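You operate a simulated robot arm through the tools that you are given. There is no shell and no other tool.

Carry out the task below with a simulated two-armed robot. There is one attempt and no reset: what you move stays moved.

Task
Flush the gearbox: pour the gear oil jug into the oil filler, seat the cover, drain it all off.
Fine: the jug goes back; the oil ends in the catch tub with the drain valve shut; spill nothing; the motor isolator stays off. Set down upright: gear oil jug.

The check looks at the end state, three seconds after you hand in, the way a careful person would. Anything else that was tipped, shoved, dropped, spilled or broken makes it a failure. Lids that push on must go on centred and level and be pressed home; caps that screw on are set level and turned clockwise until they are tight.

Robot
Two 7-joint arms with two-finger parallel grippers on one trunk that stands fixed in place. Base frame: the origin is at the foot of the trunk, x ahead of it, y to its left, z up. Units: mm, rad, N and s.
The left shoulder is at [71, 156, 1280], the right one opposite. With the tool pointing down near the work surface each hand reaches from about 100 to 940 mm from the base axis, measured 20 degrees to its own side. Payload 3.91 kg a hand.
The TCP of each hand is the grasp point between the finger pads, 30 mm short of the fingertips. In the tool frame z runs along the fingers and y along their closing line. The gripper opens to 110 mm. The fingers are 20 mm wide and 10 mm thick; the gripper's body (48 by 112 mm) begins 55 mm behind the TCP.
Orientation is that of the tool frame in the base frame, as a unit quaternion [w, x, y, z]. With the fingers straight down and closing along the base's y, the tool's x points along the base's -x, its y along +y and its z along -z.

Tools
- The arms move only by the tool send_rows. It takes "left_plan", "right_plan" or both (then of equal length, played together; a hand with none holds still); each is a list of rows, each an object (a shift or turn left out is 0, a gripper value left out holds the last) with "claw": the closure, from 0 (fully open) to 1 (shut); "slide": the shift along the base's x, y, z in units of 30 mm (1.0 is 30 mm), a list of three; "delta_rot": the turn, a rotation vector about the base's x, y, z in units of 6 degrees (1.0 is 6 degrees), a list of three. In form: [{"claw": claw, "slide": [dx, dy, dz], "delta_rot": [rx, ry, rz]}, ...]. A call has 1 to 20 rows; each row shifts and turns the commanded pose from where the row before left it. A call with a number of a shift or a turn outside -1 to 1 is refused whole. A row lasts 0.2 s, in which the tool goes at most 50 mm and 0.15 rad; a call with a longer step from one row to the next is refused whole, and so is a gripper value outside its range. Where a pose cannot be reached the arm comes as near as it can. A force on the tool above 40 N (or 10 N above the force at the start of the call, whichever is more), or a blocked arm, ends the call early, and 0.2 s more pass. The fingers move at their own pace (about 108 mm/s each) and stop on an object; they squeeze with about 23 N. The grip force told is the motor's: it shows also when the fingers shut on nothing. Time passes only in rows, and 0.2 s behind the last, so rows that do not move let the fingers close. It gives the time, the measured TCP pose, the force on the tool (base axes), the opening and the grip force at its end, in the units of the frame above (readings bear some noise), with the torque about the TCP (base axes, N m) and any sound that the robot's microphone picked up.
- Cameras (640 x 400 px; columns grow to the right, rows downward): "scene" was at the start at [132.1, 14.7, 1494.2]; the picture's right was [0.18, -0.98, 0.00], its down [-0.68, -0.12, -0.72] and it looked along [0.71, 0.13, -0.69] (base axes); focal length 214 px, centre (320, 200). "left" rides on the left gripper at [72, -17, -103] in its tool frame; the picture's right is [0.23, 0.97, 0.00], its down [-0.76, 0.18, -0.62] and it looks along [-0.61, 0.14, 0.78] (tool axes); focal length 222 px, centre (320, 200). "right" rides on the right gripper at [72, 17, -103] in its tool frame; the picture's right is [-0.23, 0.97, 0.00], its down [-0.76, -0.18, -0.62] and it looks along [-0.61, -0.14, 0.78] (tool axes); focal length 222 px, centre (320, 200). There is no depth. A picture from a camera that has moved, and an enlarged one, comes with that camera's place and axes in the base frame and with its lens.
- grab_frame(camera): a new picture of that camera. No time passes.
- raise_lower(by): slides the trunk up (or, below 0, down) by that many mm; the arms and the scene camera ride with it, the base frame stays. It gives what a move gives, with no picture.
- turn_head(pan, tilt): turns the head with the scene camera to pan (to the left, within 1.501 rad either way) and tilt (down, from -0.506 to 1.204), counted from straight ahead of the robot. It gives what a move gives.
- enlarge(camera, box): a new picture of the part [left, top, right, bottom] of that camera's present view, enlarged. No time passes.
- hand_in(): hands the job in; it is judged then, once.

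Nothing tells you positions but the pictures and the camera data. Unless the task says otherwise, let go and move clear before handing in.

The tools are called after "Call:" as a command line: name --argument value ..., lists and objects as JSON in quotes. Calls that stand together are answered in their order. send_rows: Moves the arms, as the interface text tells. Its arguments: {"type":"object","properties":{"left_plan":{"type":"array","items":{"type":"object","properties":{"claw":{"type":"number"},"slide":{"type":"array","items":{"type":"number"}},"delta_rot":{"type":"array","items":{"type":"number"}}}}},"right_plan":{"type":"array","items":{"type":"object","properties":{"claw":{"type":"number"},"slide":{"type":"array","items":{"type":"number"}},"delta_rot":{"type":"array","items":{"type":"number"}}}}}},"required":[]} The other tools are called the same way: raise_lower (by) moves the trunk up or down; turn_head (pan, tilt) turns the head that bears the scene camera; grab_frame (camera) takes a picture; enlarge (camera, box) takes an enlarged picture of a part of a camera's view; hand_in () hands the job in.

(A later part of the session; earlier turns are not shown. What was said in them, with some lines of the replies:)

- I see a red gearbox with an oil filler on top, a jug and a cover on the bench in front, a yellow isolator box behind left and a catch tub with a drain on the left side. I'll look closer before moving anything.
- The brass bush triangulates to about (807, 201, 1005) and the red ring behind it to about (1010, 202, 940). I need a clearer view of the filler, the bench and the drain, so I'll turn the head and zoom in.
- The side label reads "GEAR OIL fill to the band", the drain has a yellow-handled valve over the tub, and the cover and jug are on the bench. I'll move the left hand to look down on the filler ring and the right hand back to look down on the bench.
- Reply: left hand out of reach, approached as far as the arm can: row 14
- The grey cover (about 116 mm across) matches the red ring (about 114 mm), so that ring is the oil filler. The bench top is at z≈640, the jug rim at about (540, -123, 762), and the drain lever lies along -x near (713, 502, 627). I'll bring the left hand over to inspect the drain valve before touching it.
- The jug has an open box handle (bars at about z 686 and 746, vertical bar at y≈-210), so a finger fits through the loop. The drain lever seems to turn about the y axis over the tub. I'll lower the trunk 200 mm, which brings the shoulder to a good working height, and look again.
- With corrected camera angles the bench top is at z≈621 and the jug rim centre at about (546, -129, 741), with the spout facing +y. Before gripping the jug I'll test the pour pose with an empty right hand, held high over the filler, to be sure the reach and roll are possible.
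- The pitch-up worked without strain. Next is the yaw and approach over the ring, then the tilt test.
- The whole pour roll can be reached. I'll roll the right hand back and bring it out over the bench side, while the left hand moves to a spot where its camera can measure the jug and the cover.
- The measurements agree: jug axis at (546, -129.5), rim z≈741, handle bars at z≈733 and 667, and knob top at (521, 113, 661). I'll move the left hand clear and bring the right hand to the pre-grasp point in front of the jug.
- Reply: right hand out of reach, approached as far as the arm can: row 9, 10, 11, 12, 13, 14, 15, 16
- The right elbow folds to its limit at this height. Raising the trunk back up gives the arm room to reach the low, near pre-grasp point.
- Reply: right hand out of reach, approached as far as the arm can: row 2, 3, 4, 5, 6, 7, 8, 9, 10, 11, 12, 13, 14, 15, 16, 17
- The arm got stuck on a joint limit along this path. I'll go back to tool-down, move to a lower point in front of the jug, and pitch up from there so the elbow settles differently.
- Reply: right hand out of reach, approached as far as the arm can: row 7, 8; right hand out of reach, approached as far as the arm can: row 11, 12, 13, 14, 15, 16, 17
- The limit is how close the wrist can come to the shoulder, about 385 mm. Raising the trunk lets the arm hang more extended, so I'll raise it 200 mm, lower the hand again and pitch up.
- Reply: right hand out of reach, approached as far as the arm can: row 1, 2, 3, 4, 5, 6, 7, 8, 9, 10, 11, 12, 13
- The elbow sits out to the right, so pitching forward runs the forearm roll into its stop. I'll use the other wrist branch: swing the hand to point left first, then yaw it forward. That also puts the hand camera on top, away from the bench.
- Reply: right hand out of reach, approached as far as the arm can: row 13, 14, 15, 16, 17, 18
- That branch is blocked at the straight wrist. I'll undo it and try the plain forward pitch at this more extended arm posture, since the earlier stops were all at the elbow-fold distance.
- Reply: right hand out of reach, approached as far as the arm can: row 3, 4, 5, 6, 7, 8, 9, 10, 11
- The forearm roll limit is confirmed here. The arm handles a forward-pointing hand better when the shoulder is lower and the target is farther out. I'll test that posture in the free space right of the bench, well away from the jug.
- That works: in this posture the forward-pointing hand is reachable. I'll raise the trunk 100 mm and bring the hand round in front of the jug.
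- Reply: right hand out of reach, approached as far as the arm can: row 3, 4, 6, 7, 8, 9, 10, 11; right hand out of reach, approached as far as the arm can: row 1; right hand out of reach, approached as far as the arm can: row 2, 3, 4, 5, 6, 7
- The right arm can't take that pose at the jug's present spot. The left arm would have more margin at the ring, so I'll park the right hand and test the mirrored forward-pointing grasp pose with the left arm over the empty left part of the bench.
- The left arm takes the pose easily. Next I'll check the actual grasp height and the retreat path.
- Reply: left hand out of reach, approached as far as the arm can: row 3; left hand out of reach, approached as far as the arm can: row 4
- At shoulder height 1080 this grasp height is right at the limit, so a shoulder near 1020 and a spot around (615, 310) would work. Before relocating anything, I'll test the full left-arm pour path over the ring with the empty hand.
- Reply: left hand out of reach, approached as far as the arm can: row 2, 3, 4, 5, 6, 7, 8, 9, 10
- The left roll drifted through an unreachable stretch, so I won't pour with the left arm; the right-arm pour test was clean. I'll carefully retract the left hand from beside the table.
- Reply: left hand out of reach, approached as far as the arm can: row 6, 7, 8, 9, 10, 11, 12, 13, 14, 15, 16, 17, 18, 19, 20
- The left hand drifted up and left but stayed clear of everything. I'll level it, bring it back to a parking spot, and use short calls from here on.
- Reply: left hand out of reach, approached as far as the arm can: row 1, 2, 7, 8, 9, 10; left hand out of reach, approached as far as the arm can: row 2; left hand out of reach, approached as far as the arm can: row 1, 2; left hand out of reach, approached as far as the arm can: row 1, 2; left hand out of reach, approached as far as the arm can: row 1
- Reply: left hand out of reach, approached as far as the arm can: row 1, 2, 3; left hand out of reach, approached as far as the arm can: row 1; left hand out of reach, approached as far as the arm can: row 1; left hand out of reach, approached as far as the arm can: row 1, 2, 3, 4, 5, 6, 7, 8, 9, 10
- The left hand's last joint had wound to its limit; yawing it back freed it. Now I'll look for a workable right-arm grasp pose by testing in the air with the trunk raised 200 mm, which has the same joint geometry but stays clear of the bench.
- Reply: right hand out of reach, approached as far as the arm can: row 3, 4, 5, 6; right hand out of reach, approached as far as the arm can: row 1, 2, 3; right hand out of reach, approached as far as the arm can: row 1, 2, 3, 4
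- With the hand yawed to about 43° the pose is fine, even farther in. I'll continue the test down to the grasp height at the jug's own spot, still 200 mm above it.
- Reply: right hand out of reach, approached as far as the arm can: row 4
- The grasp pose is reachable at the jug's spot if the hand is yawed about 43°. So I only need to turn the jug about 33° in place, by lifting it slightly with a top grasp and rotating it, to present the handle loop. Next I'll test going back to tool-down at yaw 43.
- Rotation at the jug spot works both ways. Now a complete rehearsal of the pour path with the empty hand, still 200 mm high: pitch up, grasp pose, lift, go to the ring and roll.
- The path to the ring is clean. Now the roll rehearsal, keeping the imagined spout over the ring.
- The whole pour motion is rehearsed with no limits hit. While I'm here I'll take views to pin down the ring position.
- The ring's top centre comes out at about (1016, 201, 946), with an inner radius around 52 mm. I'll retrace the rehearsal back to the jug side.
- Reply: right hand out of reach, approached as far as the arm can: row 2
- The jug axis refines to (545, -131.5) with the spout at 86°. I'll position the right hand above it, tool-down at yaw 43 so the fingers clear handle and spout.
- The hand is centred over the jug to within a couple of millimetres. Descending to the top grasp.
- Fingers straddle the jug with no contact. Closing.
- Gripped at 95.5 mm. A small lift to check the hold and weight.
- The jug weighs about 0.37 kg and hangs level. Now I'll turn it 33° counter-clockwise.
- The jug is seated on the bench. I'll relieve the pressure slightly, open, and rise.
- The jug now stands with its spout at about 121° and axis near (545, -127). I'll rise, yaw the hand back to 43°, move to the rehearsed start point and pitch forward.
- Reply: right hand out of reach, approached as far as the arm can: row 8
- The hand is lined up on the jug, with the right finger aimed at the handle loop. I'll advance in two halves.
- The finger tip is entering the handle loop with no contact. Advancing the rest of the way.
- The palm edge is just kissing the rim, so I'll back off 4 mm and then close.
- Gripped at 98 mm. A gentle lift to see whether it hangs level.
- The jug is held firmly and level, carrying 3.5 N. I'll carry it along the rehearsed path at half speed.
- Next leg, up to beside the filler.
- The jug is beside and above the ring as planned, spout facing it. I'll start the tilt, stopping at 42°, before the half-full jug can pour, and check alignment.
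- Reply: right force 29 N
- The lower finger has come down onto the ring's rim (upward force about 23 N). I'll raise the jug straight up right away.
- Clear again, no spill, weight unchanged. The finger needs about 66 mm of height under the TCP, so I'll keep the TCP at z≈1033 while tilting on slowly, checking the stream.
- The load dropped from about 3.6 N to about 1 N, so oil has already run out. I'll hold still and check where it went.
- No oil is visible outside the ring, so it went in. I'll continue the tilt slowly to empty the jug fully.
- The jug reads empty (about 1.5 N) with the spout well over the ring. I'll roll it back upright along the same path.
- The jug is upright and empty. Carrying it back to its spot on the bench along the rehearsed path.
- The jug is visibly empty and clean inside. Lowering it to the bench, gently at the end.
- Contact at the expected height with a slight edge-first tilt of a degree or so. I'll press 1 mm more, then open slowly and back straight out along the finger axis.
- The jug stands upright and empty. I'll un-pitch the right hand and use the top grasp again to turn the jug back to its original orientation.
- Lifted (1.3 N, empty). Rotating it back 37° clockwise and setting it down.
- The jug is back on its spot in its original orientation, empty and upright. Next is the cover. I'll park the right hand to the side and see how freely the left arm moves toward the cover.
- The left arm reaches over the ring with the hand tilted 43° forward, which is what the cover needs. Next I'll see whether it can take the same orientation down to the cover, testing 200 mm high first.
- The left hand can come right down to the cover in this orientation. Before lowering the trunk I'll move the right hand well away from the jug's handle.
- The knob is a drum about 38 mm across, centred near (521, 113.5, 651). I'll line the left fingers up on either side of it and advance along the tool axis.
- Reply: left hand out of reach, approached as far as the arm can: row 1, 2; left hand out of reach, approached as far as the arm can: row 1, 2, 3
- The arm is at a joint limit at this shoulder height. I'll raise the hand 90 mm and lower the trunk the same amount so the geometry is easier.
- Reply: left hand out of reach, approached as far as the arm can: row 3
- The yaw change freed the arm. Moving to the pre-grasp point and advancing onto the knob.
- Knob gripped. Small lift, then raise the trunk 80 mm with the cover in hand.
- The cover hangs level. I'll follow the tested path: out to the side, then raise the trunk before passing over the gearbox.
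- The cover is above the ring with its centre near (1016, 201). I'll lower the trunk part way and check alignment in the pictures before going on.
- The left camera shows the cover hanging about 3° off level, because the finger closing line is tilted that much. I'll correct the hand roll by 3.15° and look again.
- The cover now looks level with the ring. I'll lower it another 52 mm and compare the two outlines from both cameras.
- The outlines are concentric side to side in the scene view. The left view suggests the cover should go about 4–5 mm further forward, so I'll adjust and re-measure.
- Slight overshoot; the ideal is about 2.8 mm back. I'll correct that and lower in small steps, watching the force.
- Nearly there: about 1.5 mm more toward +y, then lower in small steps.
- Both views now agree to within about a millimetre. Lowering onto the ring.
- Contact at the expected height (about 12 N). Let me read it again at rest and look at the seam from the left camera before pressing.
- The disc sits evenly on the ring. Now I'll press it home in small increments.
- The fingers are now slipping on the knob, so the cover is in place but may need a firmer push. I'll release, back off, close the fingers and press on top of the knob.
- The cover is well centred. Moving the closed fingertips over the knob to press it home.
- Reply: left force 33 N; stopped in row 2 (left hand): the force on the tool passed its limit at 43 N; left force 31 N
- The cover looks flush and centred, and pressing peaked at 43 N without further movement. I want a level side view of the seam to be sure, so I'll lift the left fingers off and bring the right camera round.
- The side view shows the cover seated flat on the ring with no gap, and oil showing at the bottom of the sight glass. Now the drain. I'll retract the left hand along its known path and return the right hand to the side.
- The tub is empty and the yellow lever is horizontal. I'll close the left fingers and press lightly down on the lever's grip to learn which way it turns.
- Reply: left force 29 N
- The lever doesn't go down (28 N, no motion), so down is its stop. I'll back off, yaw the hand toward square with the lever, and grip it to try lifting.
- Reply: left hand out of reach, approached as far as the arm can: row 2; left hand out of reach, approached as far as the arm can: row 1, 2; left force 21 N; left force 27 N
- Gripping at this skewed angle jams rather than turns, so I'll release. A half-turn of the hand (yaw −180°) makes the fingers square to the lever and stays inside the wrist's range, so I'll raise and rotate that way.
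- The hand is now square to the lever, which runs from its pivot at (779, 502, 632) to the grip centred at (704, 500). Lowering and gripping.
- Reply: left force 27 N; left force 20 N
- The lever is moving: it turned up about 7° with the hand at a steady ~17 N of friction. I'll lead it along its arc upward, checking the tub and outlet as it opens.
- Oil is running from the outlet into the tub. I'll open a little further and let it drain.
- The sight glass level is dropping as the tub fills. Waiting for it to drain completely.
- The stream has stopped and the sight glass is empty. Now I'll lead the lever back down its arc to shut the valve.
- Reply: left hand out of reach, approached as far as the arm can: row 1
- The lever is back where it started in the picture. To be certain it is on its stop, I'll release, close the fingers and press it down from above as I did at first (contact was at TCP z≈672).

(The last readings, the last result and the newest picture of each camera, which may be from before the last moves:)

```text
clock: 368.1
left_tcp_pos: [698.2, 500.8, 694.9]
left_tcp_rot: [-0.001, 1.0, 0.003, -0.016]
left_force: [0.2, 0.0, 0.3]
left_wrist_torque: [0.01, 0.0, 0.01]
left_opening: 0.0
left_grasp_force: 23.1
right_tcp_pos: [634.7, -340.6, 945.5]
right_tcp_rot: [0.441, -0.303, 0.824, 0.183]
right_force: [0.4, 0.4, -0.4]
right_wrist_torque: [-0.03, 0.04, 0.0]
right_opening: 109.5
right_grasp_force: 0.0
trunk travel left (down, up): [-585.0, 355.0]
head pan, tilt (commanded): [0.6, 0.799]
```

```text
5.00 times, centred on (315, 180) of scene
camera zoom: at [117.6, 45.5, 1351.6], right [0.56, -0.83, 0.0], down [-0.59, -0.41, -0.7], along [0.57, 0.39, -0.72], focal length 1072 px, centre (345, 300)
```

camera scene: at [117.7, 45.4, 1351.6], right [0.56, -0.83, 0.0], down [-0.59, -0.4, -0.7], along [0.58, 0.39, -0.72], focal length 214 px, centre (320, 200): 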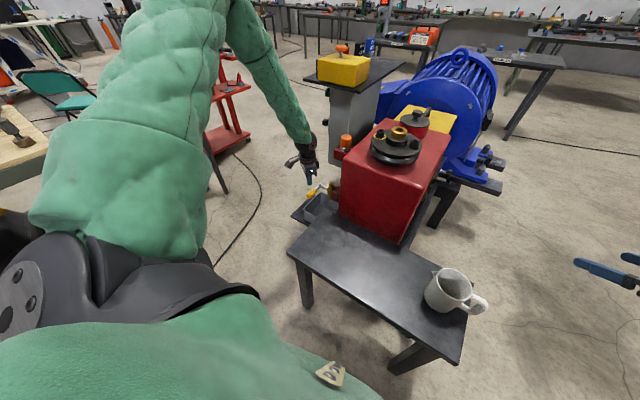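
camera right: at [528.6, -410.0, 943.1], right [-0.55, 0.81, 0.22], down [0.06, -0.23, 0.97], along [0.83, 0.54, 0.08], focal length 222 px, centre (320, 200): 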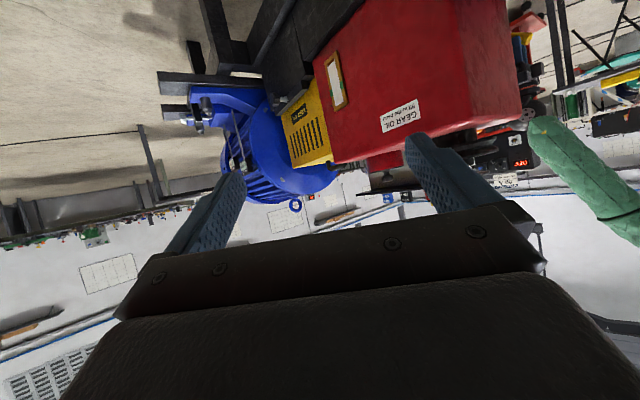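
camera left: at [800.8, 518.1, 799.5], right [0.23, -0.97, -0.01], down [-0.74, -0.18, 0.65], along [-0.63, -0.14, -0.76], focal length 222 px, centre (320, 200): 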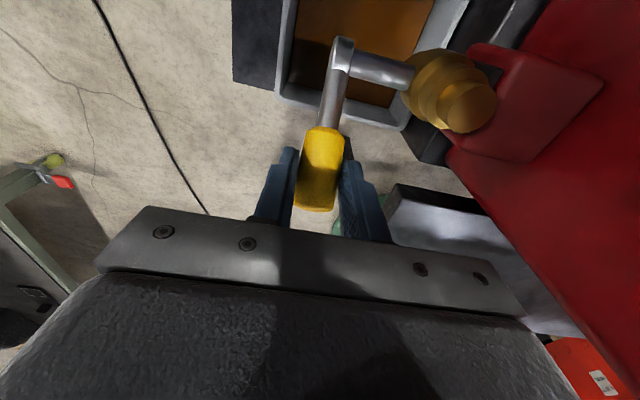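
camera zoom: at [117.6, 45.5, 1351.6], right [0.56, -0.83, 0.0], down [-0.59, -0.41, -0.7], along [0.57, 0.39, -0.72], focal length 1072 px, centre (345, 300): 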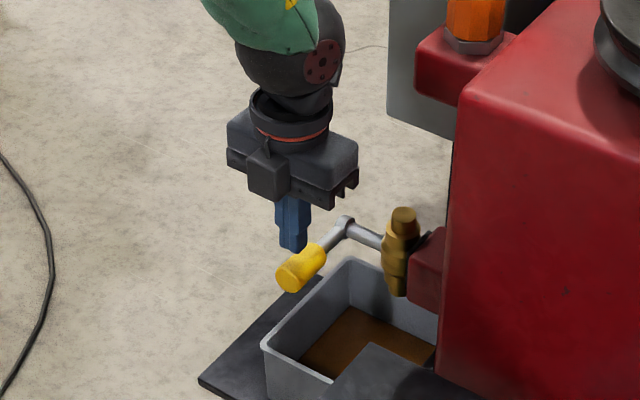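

Call:
send_rows --left_plan '[{"slide": [0, 0, -0.15]}, {"slide": [0, 0, -0.15]}, {"slide": [0, 0, -0.15]}, {"slide": [0, 0, 0]}]'

Call:
send_rows --left_plan '[{"slide": [0, 0, -0.1]}, {"slide": [0, 0, -0.1]}, {"slide": [0, 0, -0.08]}, {"slide": [0, 0, 0]}]'

```text
clock: 369.1
left_tcp_pos: [697.0, 500.5, 679.9]
left_tcp_rot: [-0.001, 1.0, 0.002, -0.017]
left_force: [0.3, -0.9, -0.4]
left_wrist_torque: [-0.06, 0.01, 0.01]
left_opening: 0.3
left_grasp_force: 22.7
right_tcp_pos: [633.7, -340.6, 945.8]
right_tcp_rot: [0.442, -0.303, 0.824, 0.184]
right_force: [0.3, -0.1, 0.4]
right_wrist_torque: [0.03, 0.0, 0.0]
right_opening: 110.1
right_grasp_force: 0.0
trunk travel left (down, up): [-585.0, 355.0]
head pan, tilt (commanded): [0.6, 0.799]
```

```text
clock: 370.1
left_tcp_pos: [697.3, 500.8, 675.2]
left_tcp_rot: [-0.002, 1.0, 0.002, -0.017]
left_force: [0.6, 3.4, 16.5]
left_wrist_torque: [0.05, -0.2, 0.05]
left_opening: 0.0
left_grasp_force: 22.6
right_tcp_pos: [635.1, -340.2, 946.5]
right_tcp_rot: [0.441, -0.303, 0.824, 0.183]
right_force: [-0.2, -0.5, -0.9]
right_wrist_torque: [0.03, -0.01, -0.03]
right_opening: 110.0
right_grasp_force: 0.0
trunk travel left (down, up): [-585.0, 355.0]
head pan, tilt (commanded): [0.6, 0.799]
```

Call:
send_rows --left_plan '[{"slide": [0, 0, -0.06]}, {"slide": [0, 0, -0.06]}, {"slide": [0, 0, 0]}]'

Call:
send_rows --left_plan '[{"slide": [0, 0, -0.05]}, {"slide": [0, 0, 0]}]'

Call:
enlarge --camera "scene" --box '[280, 140, 350, 220]'

```text
clock: 370.7
left_tcp_pos: [697.5, 500.9, 673.6]
left_tcp_rot: [-0.002, 1.0, 0.003, -0.015]
left_force: [-9.4, -0.6, 29.0]
left_wrist_torque: [-0.07, 0.02, 0.05]
left_opening: 0.0
left_grasp_force: 23.4
right_tcp_pos: [633.4, -340.8, 947.5]
right_tcp_rot: [0.443, -0.303, 0.824, 0.183]
right_force: [0.9, -0.4, -0.5]
right_wrist_torque: [-0.01, 0.03, 0.02]
right_opening: 110.1
right_grasp_force: 0.1
trunk travel left (down, up): [-585.0, 355.0]
head pan, tilt (commanded): [0.6, 0.799]
stopped in row 2 (left hand): the force on the tool passed its limit at 42 N (the readings are from after the stop); the commanded pose is now the measured one
```

```text
clock: 371.2
left_tcp_pos: [700.0, 501.3, 673.3]
left_tcp_rot: [-0.002, 1.0, 0.003, -0.014]
left_force: [-11.6, 0.1, 34.0]
left_wrist_torque: [-0.07, 0.02, 0.04]
left_opening: 0.0
left_grasp_force: 23.1
right_tcp_pos: [633.4, -340.1, 946.1]
right_tcp_rot: [0.443, -0.303, 0.824, 0.183]
right_force: [0.7, 0.7, 0.6]
right_wrist_torque: [0.0, -0.02, 0.01]
right_opening: 110.1
right_grasp_force: 0.0
trunk travel left (down, up): [-585.0, 355.0]
head pan, tilt (commanded): [0.6, 0.799]
stopped in row 2 (left hand): the force on the tool passed its limit at 41 N (the readings are from after the stop); the commanded pose is now the measured one
```

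```text
5.00 times, centred on (315, 180) of scene
camera zoom: at [115.0, 43.9, 1351.9], right [0.56, -0.83, 0.0], down [-0.59, -0.4, -0.7], along [0.58, 0.39, -0.72], focal length 1072 px, centre (345, 300)
```

zoom: 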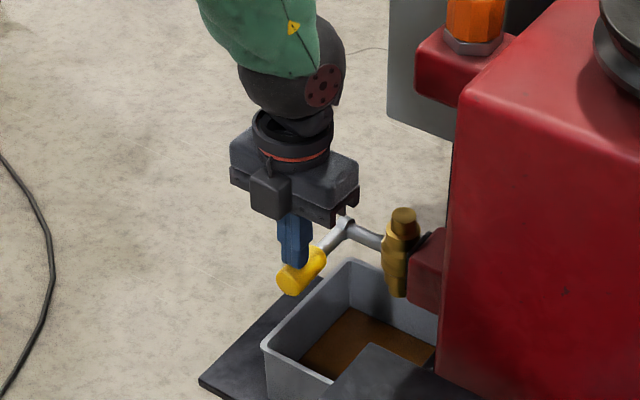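

The valve is on its stop (over 40 N, same height as at the start). I'll lift the left hand clear and inspect everything.

Call:
send_rows --left_plan '[{"slide": [0, 0, 0.4]}, {"slide": [0, 0, 0.9]}, {"slide": [0, 0, 0.9]}, {"slide": [0, 0, 0.9]}, {"slide": [0, 0, 0.9]}, {"slide": [0, 0, 0.9]}, {"slide": [-0.5, 0.3, 0.9]}, {"slide": [-0.5, 0.3, 0.9]}]'

Call:
grab_frame --camera "scene"

Call:
enlarge --camera "scene" --box '[280, 140, 400, 230]'

Call:
enlarge --camera "scene" --box '[360, 90, 460, 190]'

Call:
enlarge --camera "right" --box '[320, 130, 440, 210]'

```text
clock: 373.0
left_tcp_pos: [670.1, 519.0, 872.6]
left_tcp_rot: [-0.001, 1.0, 0.003, -0.016]
left_force: [-0.9, -0.5, -0.1]
left_wrist_torque: [0.0, -0.04, 0.04]
left_opening: 0.1
left_grasp_force: 23.4
right_tcp_pos: [635.1, -340.2, 946.3]
right_tcp_rot: [0.442, -0.302, 0.824, 0.183]
right_force: [0.4, -0.1, -0.9]
right_wrist_torque: [-0.01, -0.03, 0.03]
right_opening: 110.1
right_grasp_force: 0.1
trunk travel left (down, up): [-585.0, 355.0]
head pan, tilt (commanded): [0.6, 0.799]
```

```text
taken
camera scene: at [116.6, 45.4, 1351.6], right [0.56, -0.83, 0.0], down [-0.59, -0.4, -0.7], along [0.58, 0.39, -0.72], focal length 214 px, centre (320, 200)
```

scene: 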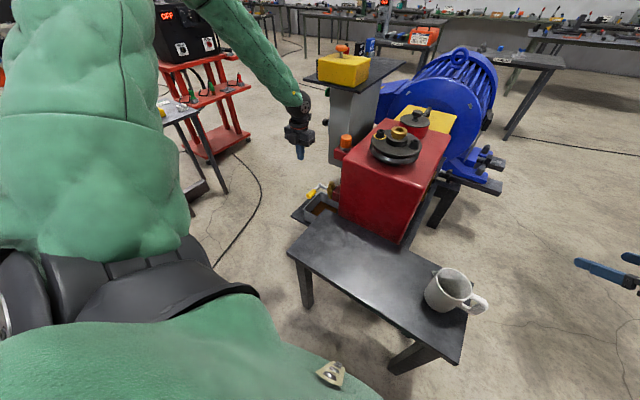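

```text
4.44 times, centred on (340, 185) of scene
camera zoom: at [116.6, 45.4, 1351.6], right [0.56, -0.83, 0.0], down [-0.59, -0.4, -0.7], along [0.58, 0.39, -0.72], focal length 953 px, centre (231, 267)
```

zoom: 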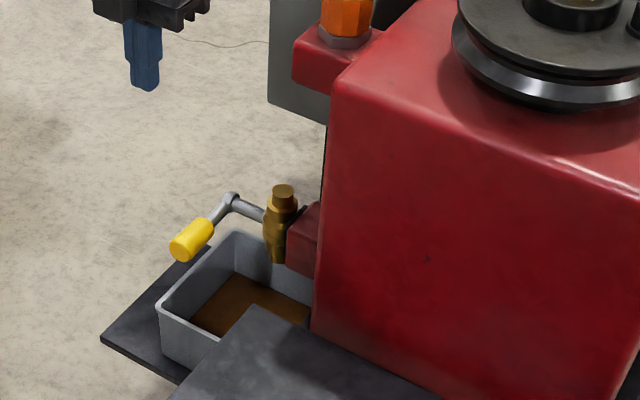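

```text
4.00 times, centred on (410, 140) of scene
camera zoom: at [116.6, 45.4, 1351.6], right [0.56, -0.83, 0.0], down [-0.59, -0.4, -0.7], along [0.58, 0.39, -0.72], focal length 858 px, centre (-40, 440)
```

zoom: 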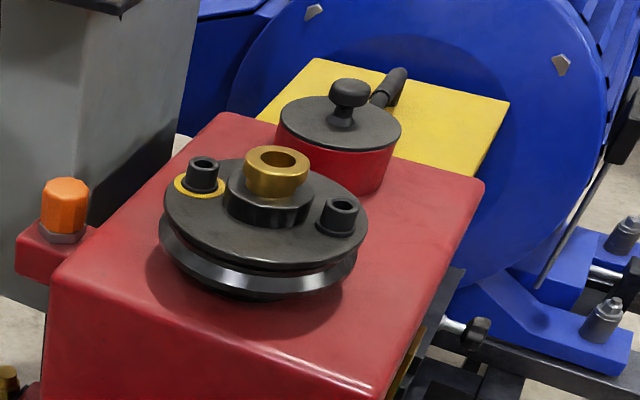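

```text
5.00 times, centred on (380, 170) of right
camera zoom: at [527.6, -411.0, 943.4], right [-0.55, 0.81, 0.22], down [0.06, -0.23, 0.97], along [0.84, 0.54, 0.08], focal length 1111 px, centre (20, 350)
```

zoom: 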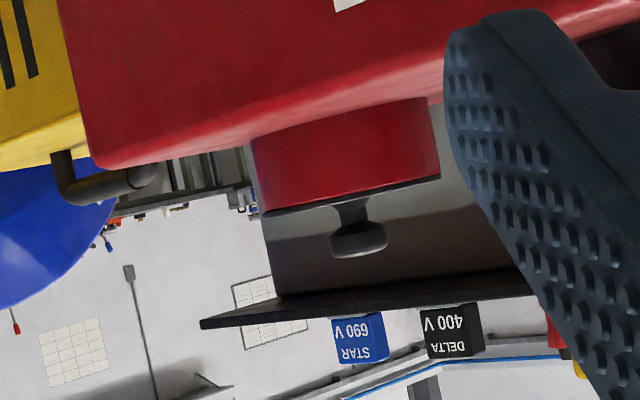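

Call:
enlarge --camera "right" --box '[360, 150, 415, 190]'

Call:
turn_head --pan 0.2 --tilt 0.9

Call:
grab_frame --camera "scene"

```text
10.00 times, centred on (388, 170) of right
camera zoom: at [527.6, -411.0, 943.4], right [-0.55, 0.81, 0.22], down [0.06, -0.23, 0.97], along [0.84, 0.54, 0.08], focal length 2221 px, centre (-355, 500)
```

zoom: 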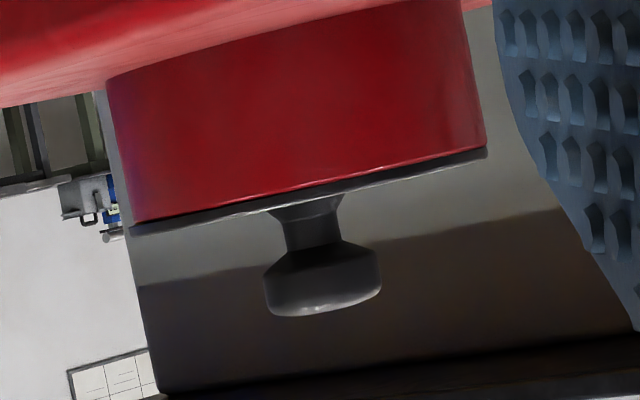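

```text
clock: 373.9
left_tcp_pos: [670.7, 517.4, 871.6]
left_tcp_rot: [-0.001, 1.0, 0.003, -0.016]
left_force: [-0.4, 0.5, -0.2]
left_wrist_torque: [-0.03, -0.01, 0.01]
left_opening: 0.0
left_grasp_force: 23.3
right_tcp_pos: [635.6, -338.8, 946.8]
right_tcp_rot: [0.442, -0.302, 0.825, 0.182]
right_force: [0.9, -1.2, 0.1]
right_wrist_torque: [-0.02, -0.01, -0.01]
right_opening: 110.2
right_grasp_force: 0.1
trunk travel left (down, up): [-585.0, 355.0]
head pan, tilt (commanded): [0.201, 0.901]
```

```text
taken
camera scene: at [124.8, 15.1, 1343.7], right [0.2, -0.98, 0.0], down [-0.77, -0.16, -0.62], along [0.61, 0.12, -0.78], focal length 214 px, centre (320, 200)
```

scene: 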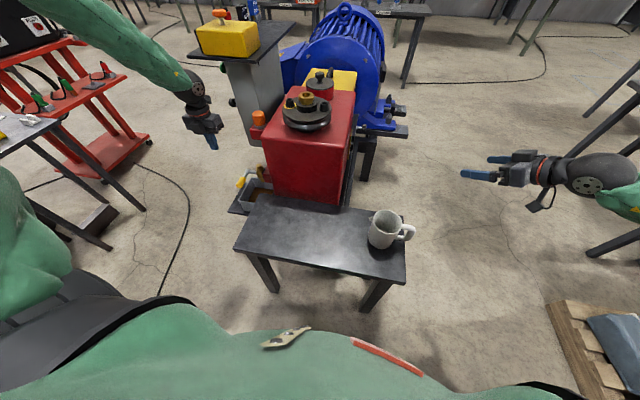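

The cover's edge looks slightly thicker on one side in this view, so I'll look closer at both ends of the seam.

Call:
enlarge --camera "right" --box '[366, 166, 386, 180]'

Call:
enlarge --camera "right" --box '[388, 158, 408, 172]'

```text
16.00 times, centred on (376, 173) of right
camera zoom: at [528.5, -410.4, 943.0], right [-0.55, 0.81, 0.22], down [0.06, -0.23, 0.97], along [0.83, 0.54, 0.08], focal length 3554 px, centre (-576, 632)
```

zoom: 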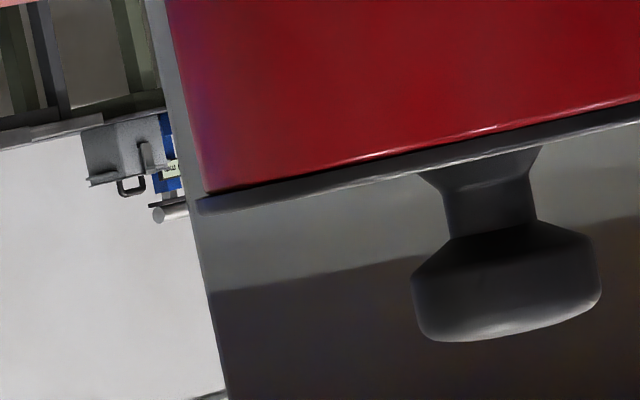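

```text
16.00 times, centred on (398, 165) of right
camera zoom: at [528.5, -410.4, 943.0], right [-0.55, 0.81, 0.22], down [0.06, -0.23, 0.97], along [0.83, 0.54, 0.08], focal length 3554 px, centre (-928, 760)
```

zoom: 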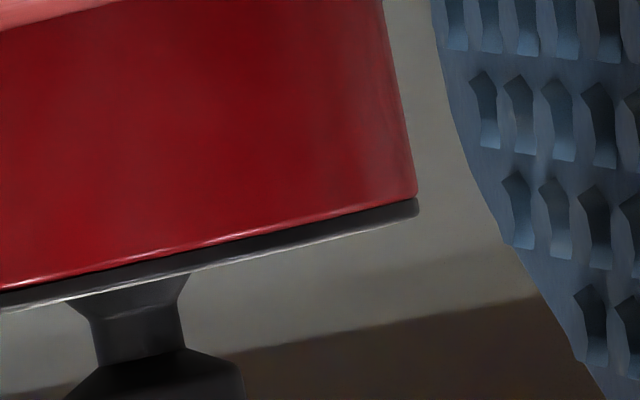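

Both ends of the seam show the same 4 mm disc edge, flush and centred within about 0.6 mm, so the cover is home. A last look around for any drips and at the jug and isolator.

Call:
enlarge --camera "scene" --box '[220, 60, 380, 220]'

Call:
enlarge --camera "scene" --box '[340, 180, 430, 260]'

Call:
enlarge --camera "scene" --box '[180, 0, 300, 100]'

Call:
enlarge --camera "left" --box '[220, 0, 540, 200]'

```text
2.50 times, centred on (300, 140) of scene
camera zoom: at [124.8, 15.1, 1343.7], right [0.2, -0.98, 0.0], down [-0.77, -0.16, -0.62], along [0.61, 0.12, -0.78], focal length 536 px, centre (370, 350)
```

zoom: 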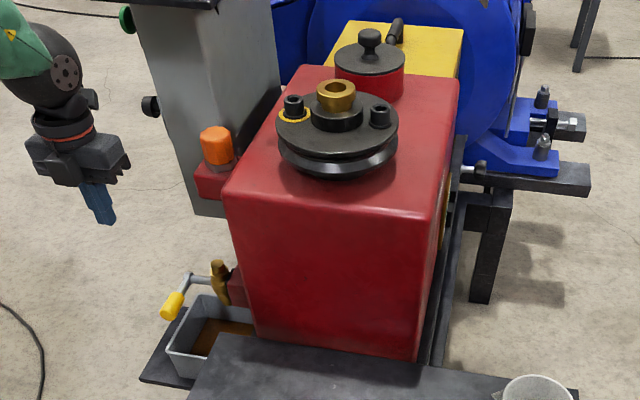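

```text
5.00 times, centred on (385, 220) of scene
camera zoom: at [124.8, 15.1, 1343.7], right [0.2, -0.98, 0.0], down [-0.77, -0.16, -0.62], along [0.61, 0.12, -0.78], focal length 1072 px, centre (-5, 100)
```

zoom: 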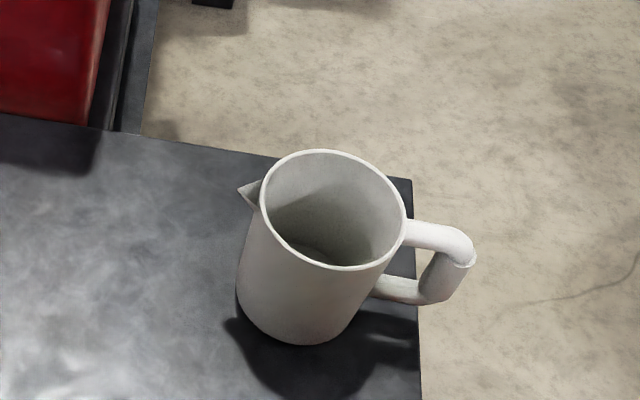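

```text
4.00 times, centred on (240, 50) of scene
camera zoom: at [124.8, 15.1, 1343.7], right [0.2, -0.98, 0.0], down [-0.77, -0.16, -0.62], along [0.61, 0.12, -0.78], focal length 858 px, centre (640, 800)
```

zoom: 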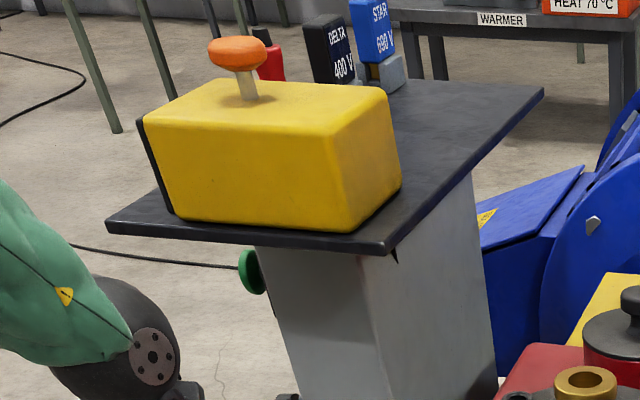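

```text
2.00 times, centred on (380, 100) of left
camera zoom: at [746.2, 536.6, 973.8], right [0.23, -0.97, -0.01], down [-0.74, -0.18, 0.65], along [-0.63, -0.14, -0.76], focal length 444 px, centre (200, 400)
```

zoom: 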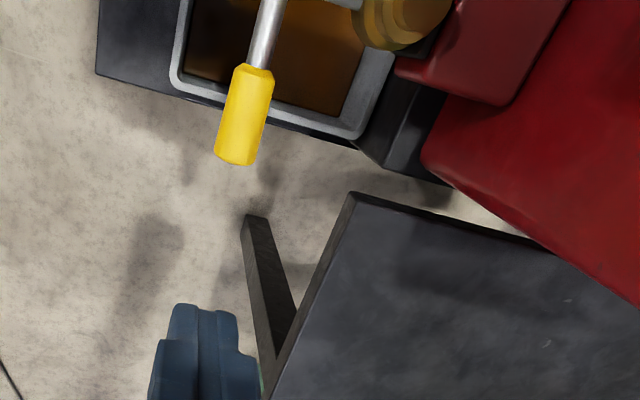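

The jug is upright and empty on its spot, the cover is seated, the valve is shut, the oil is in the tub, nothing is spilled, and the isolator is untouched. I'll move the left hand a little further clear and then hand in.

Call:
send_rows --left_plan '[{"slide": [-0.3, 0.3, 0.8]}, {"slide": [-0.3, 0.3, 0.8]}, {"slide": [0, 0, 0]}, {"slide": [0, 0, 0]}]'

Call:
hand_in

```text
clock: 374.9
left_tcp_pos: [651.8, 536.5, 919.3]
left_tcp_rot: [-0.002, 1.0, 0.004, -0.016]
left_force: [-0.1, 0.5, 0.4]
left_wrist_torque: [0.02, 0.02, 0.0]
left_opening: 0.1
left_grasp_force: 24.0
right_tcp_pos: [634.8, -338.9, 946.3]
right_tcp_rot: [0.442, -0.303, 0.824, 0.183]
right_force: [1.1, -0.5, 0.0]
right_wrist_torque: [0.01, 0.02, 0.0]
right_opening: 110.1
right_grasp_force: 0.1
trunk travel left (down, up): [-585.0, 355.0]
head pan, tilt (commanded): [0.201, 0.901]
```

```text
The job is handed in.
```

The gearbox flush is finished and handed in; I don't have the check's verdict.

- **Oil:** the whole jug went into the filler and drained into the catch tub. I held the drain valve open until the stream stopped, and the sight glass read empty. I saw no spill in the final pictures.
- **Level before draining:** with all the oil in, the sight glass showed it only near the bottom, well below the "fill to the band" mark. I took that as the jug's amount being less than a full fill.
- **Jug:** it is back upright on the bench at its original spot and orientation, empty.
- **Cover:** it sits level and flush on the filler ring, off-centre by about 0.6 mm. I pressed it to about 43 N. It didn't click or move further, and the side view shows no gap.
- **Drain valve:** shut. The lever is on its stop, at the same height as at the start, and held against more than 40 N.
- **Motor isolator:** not touched.

One incident during the pour: a finger of the right hand pressed on the filler ring's rim at about 23 N. I lifted off at once and nothing moved or spilled.
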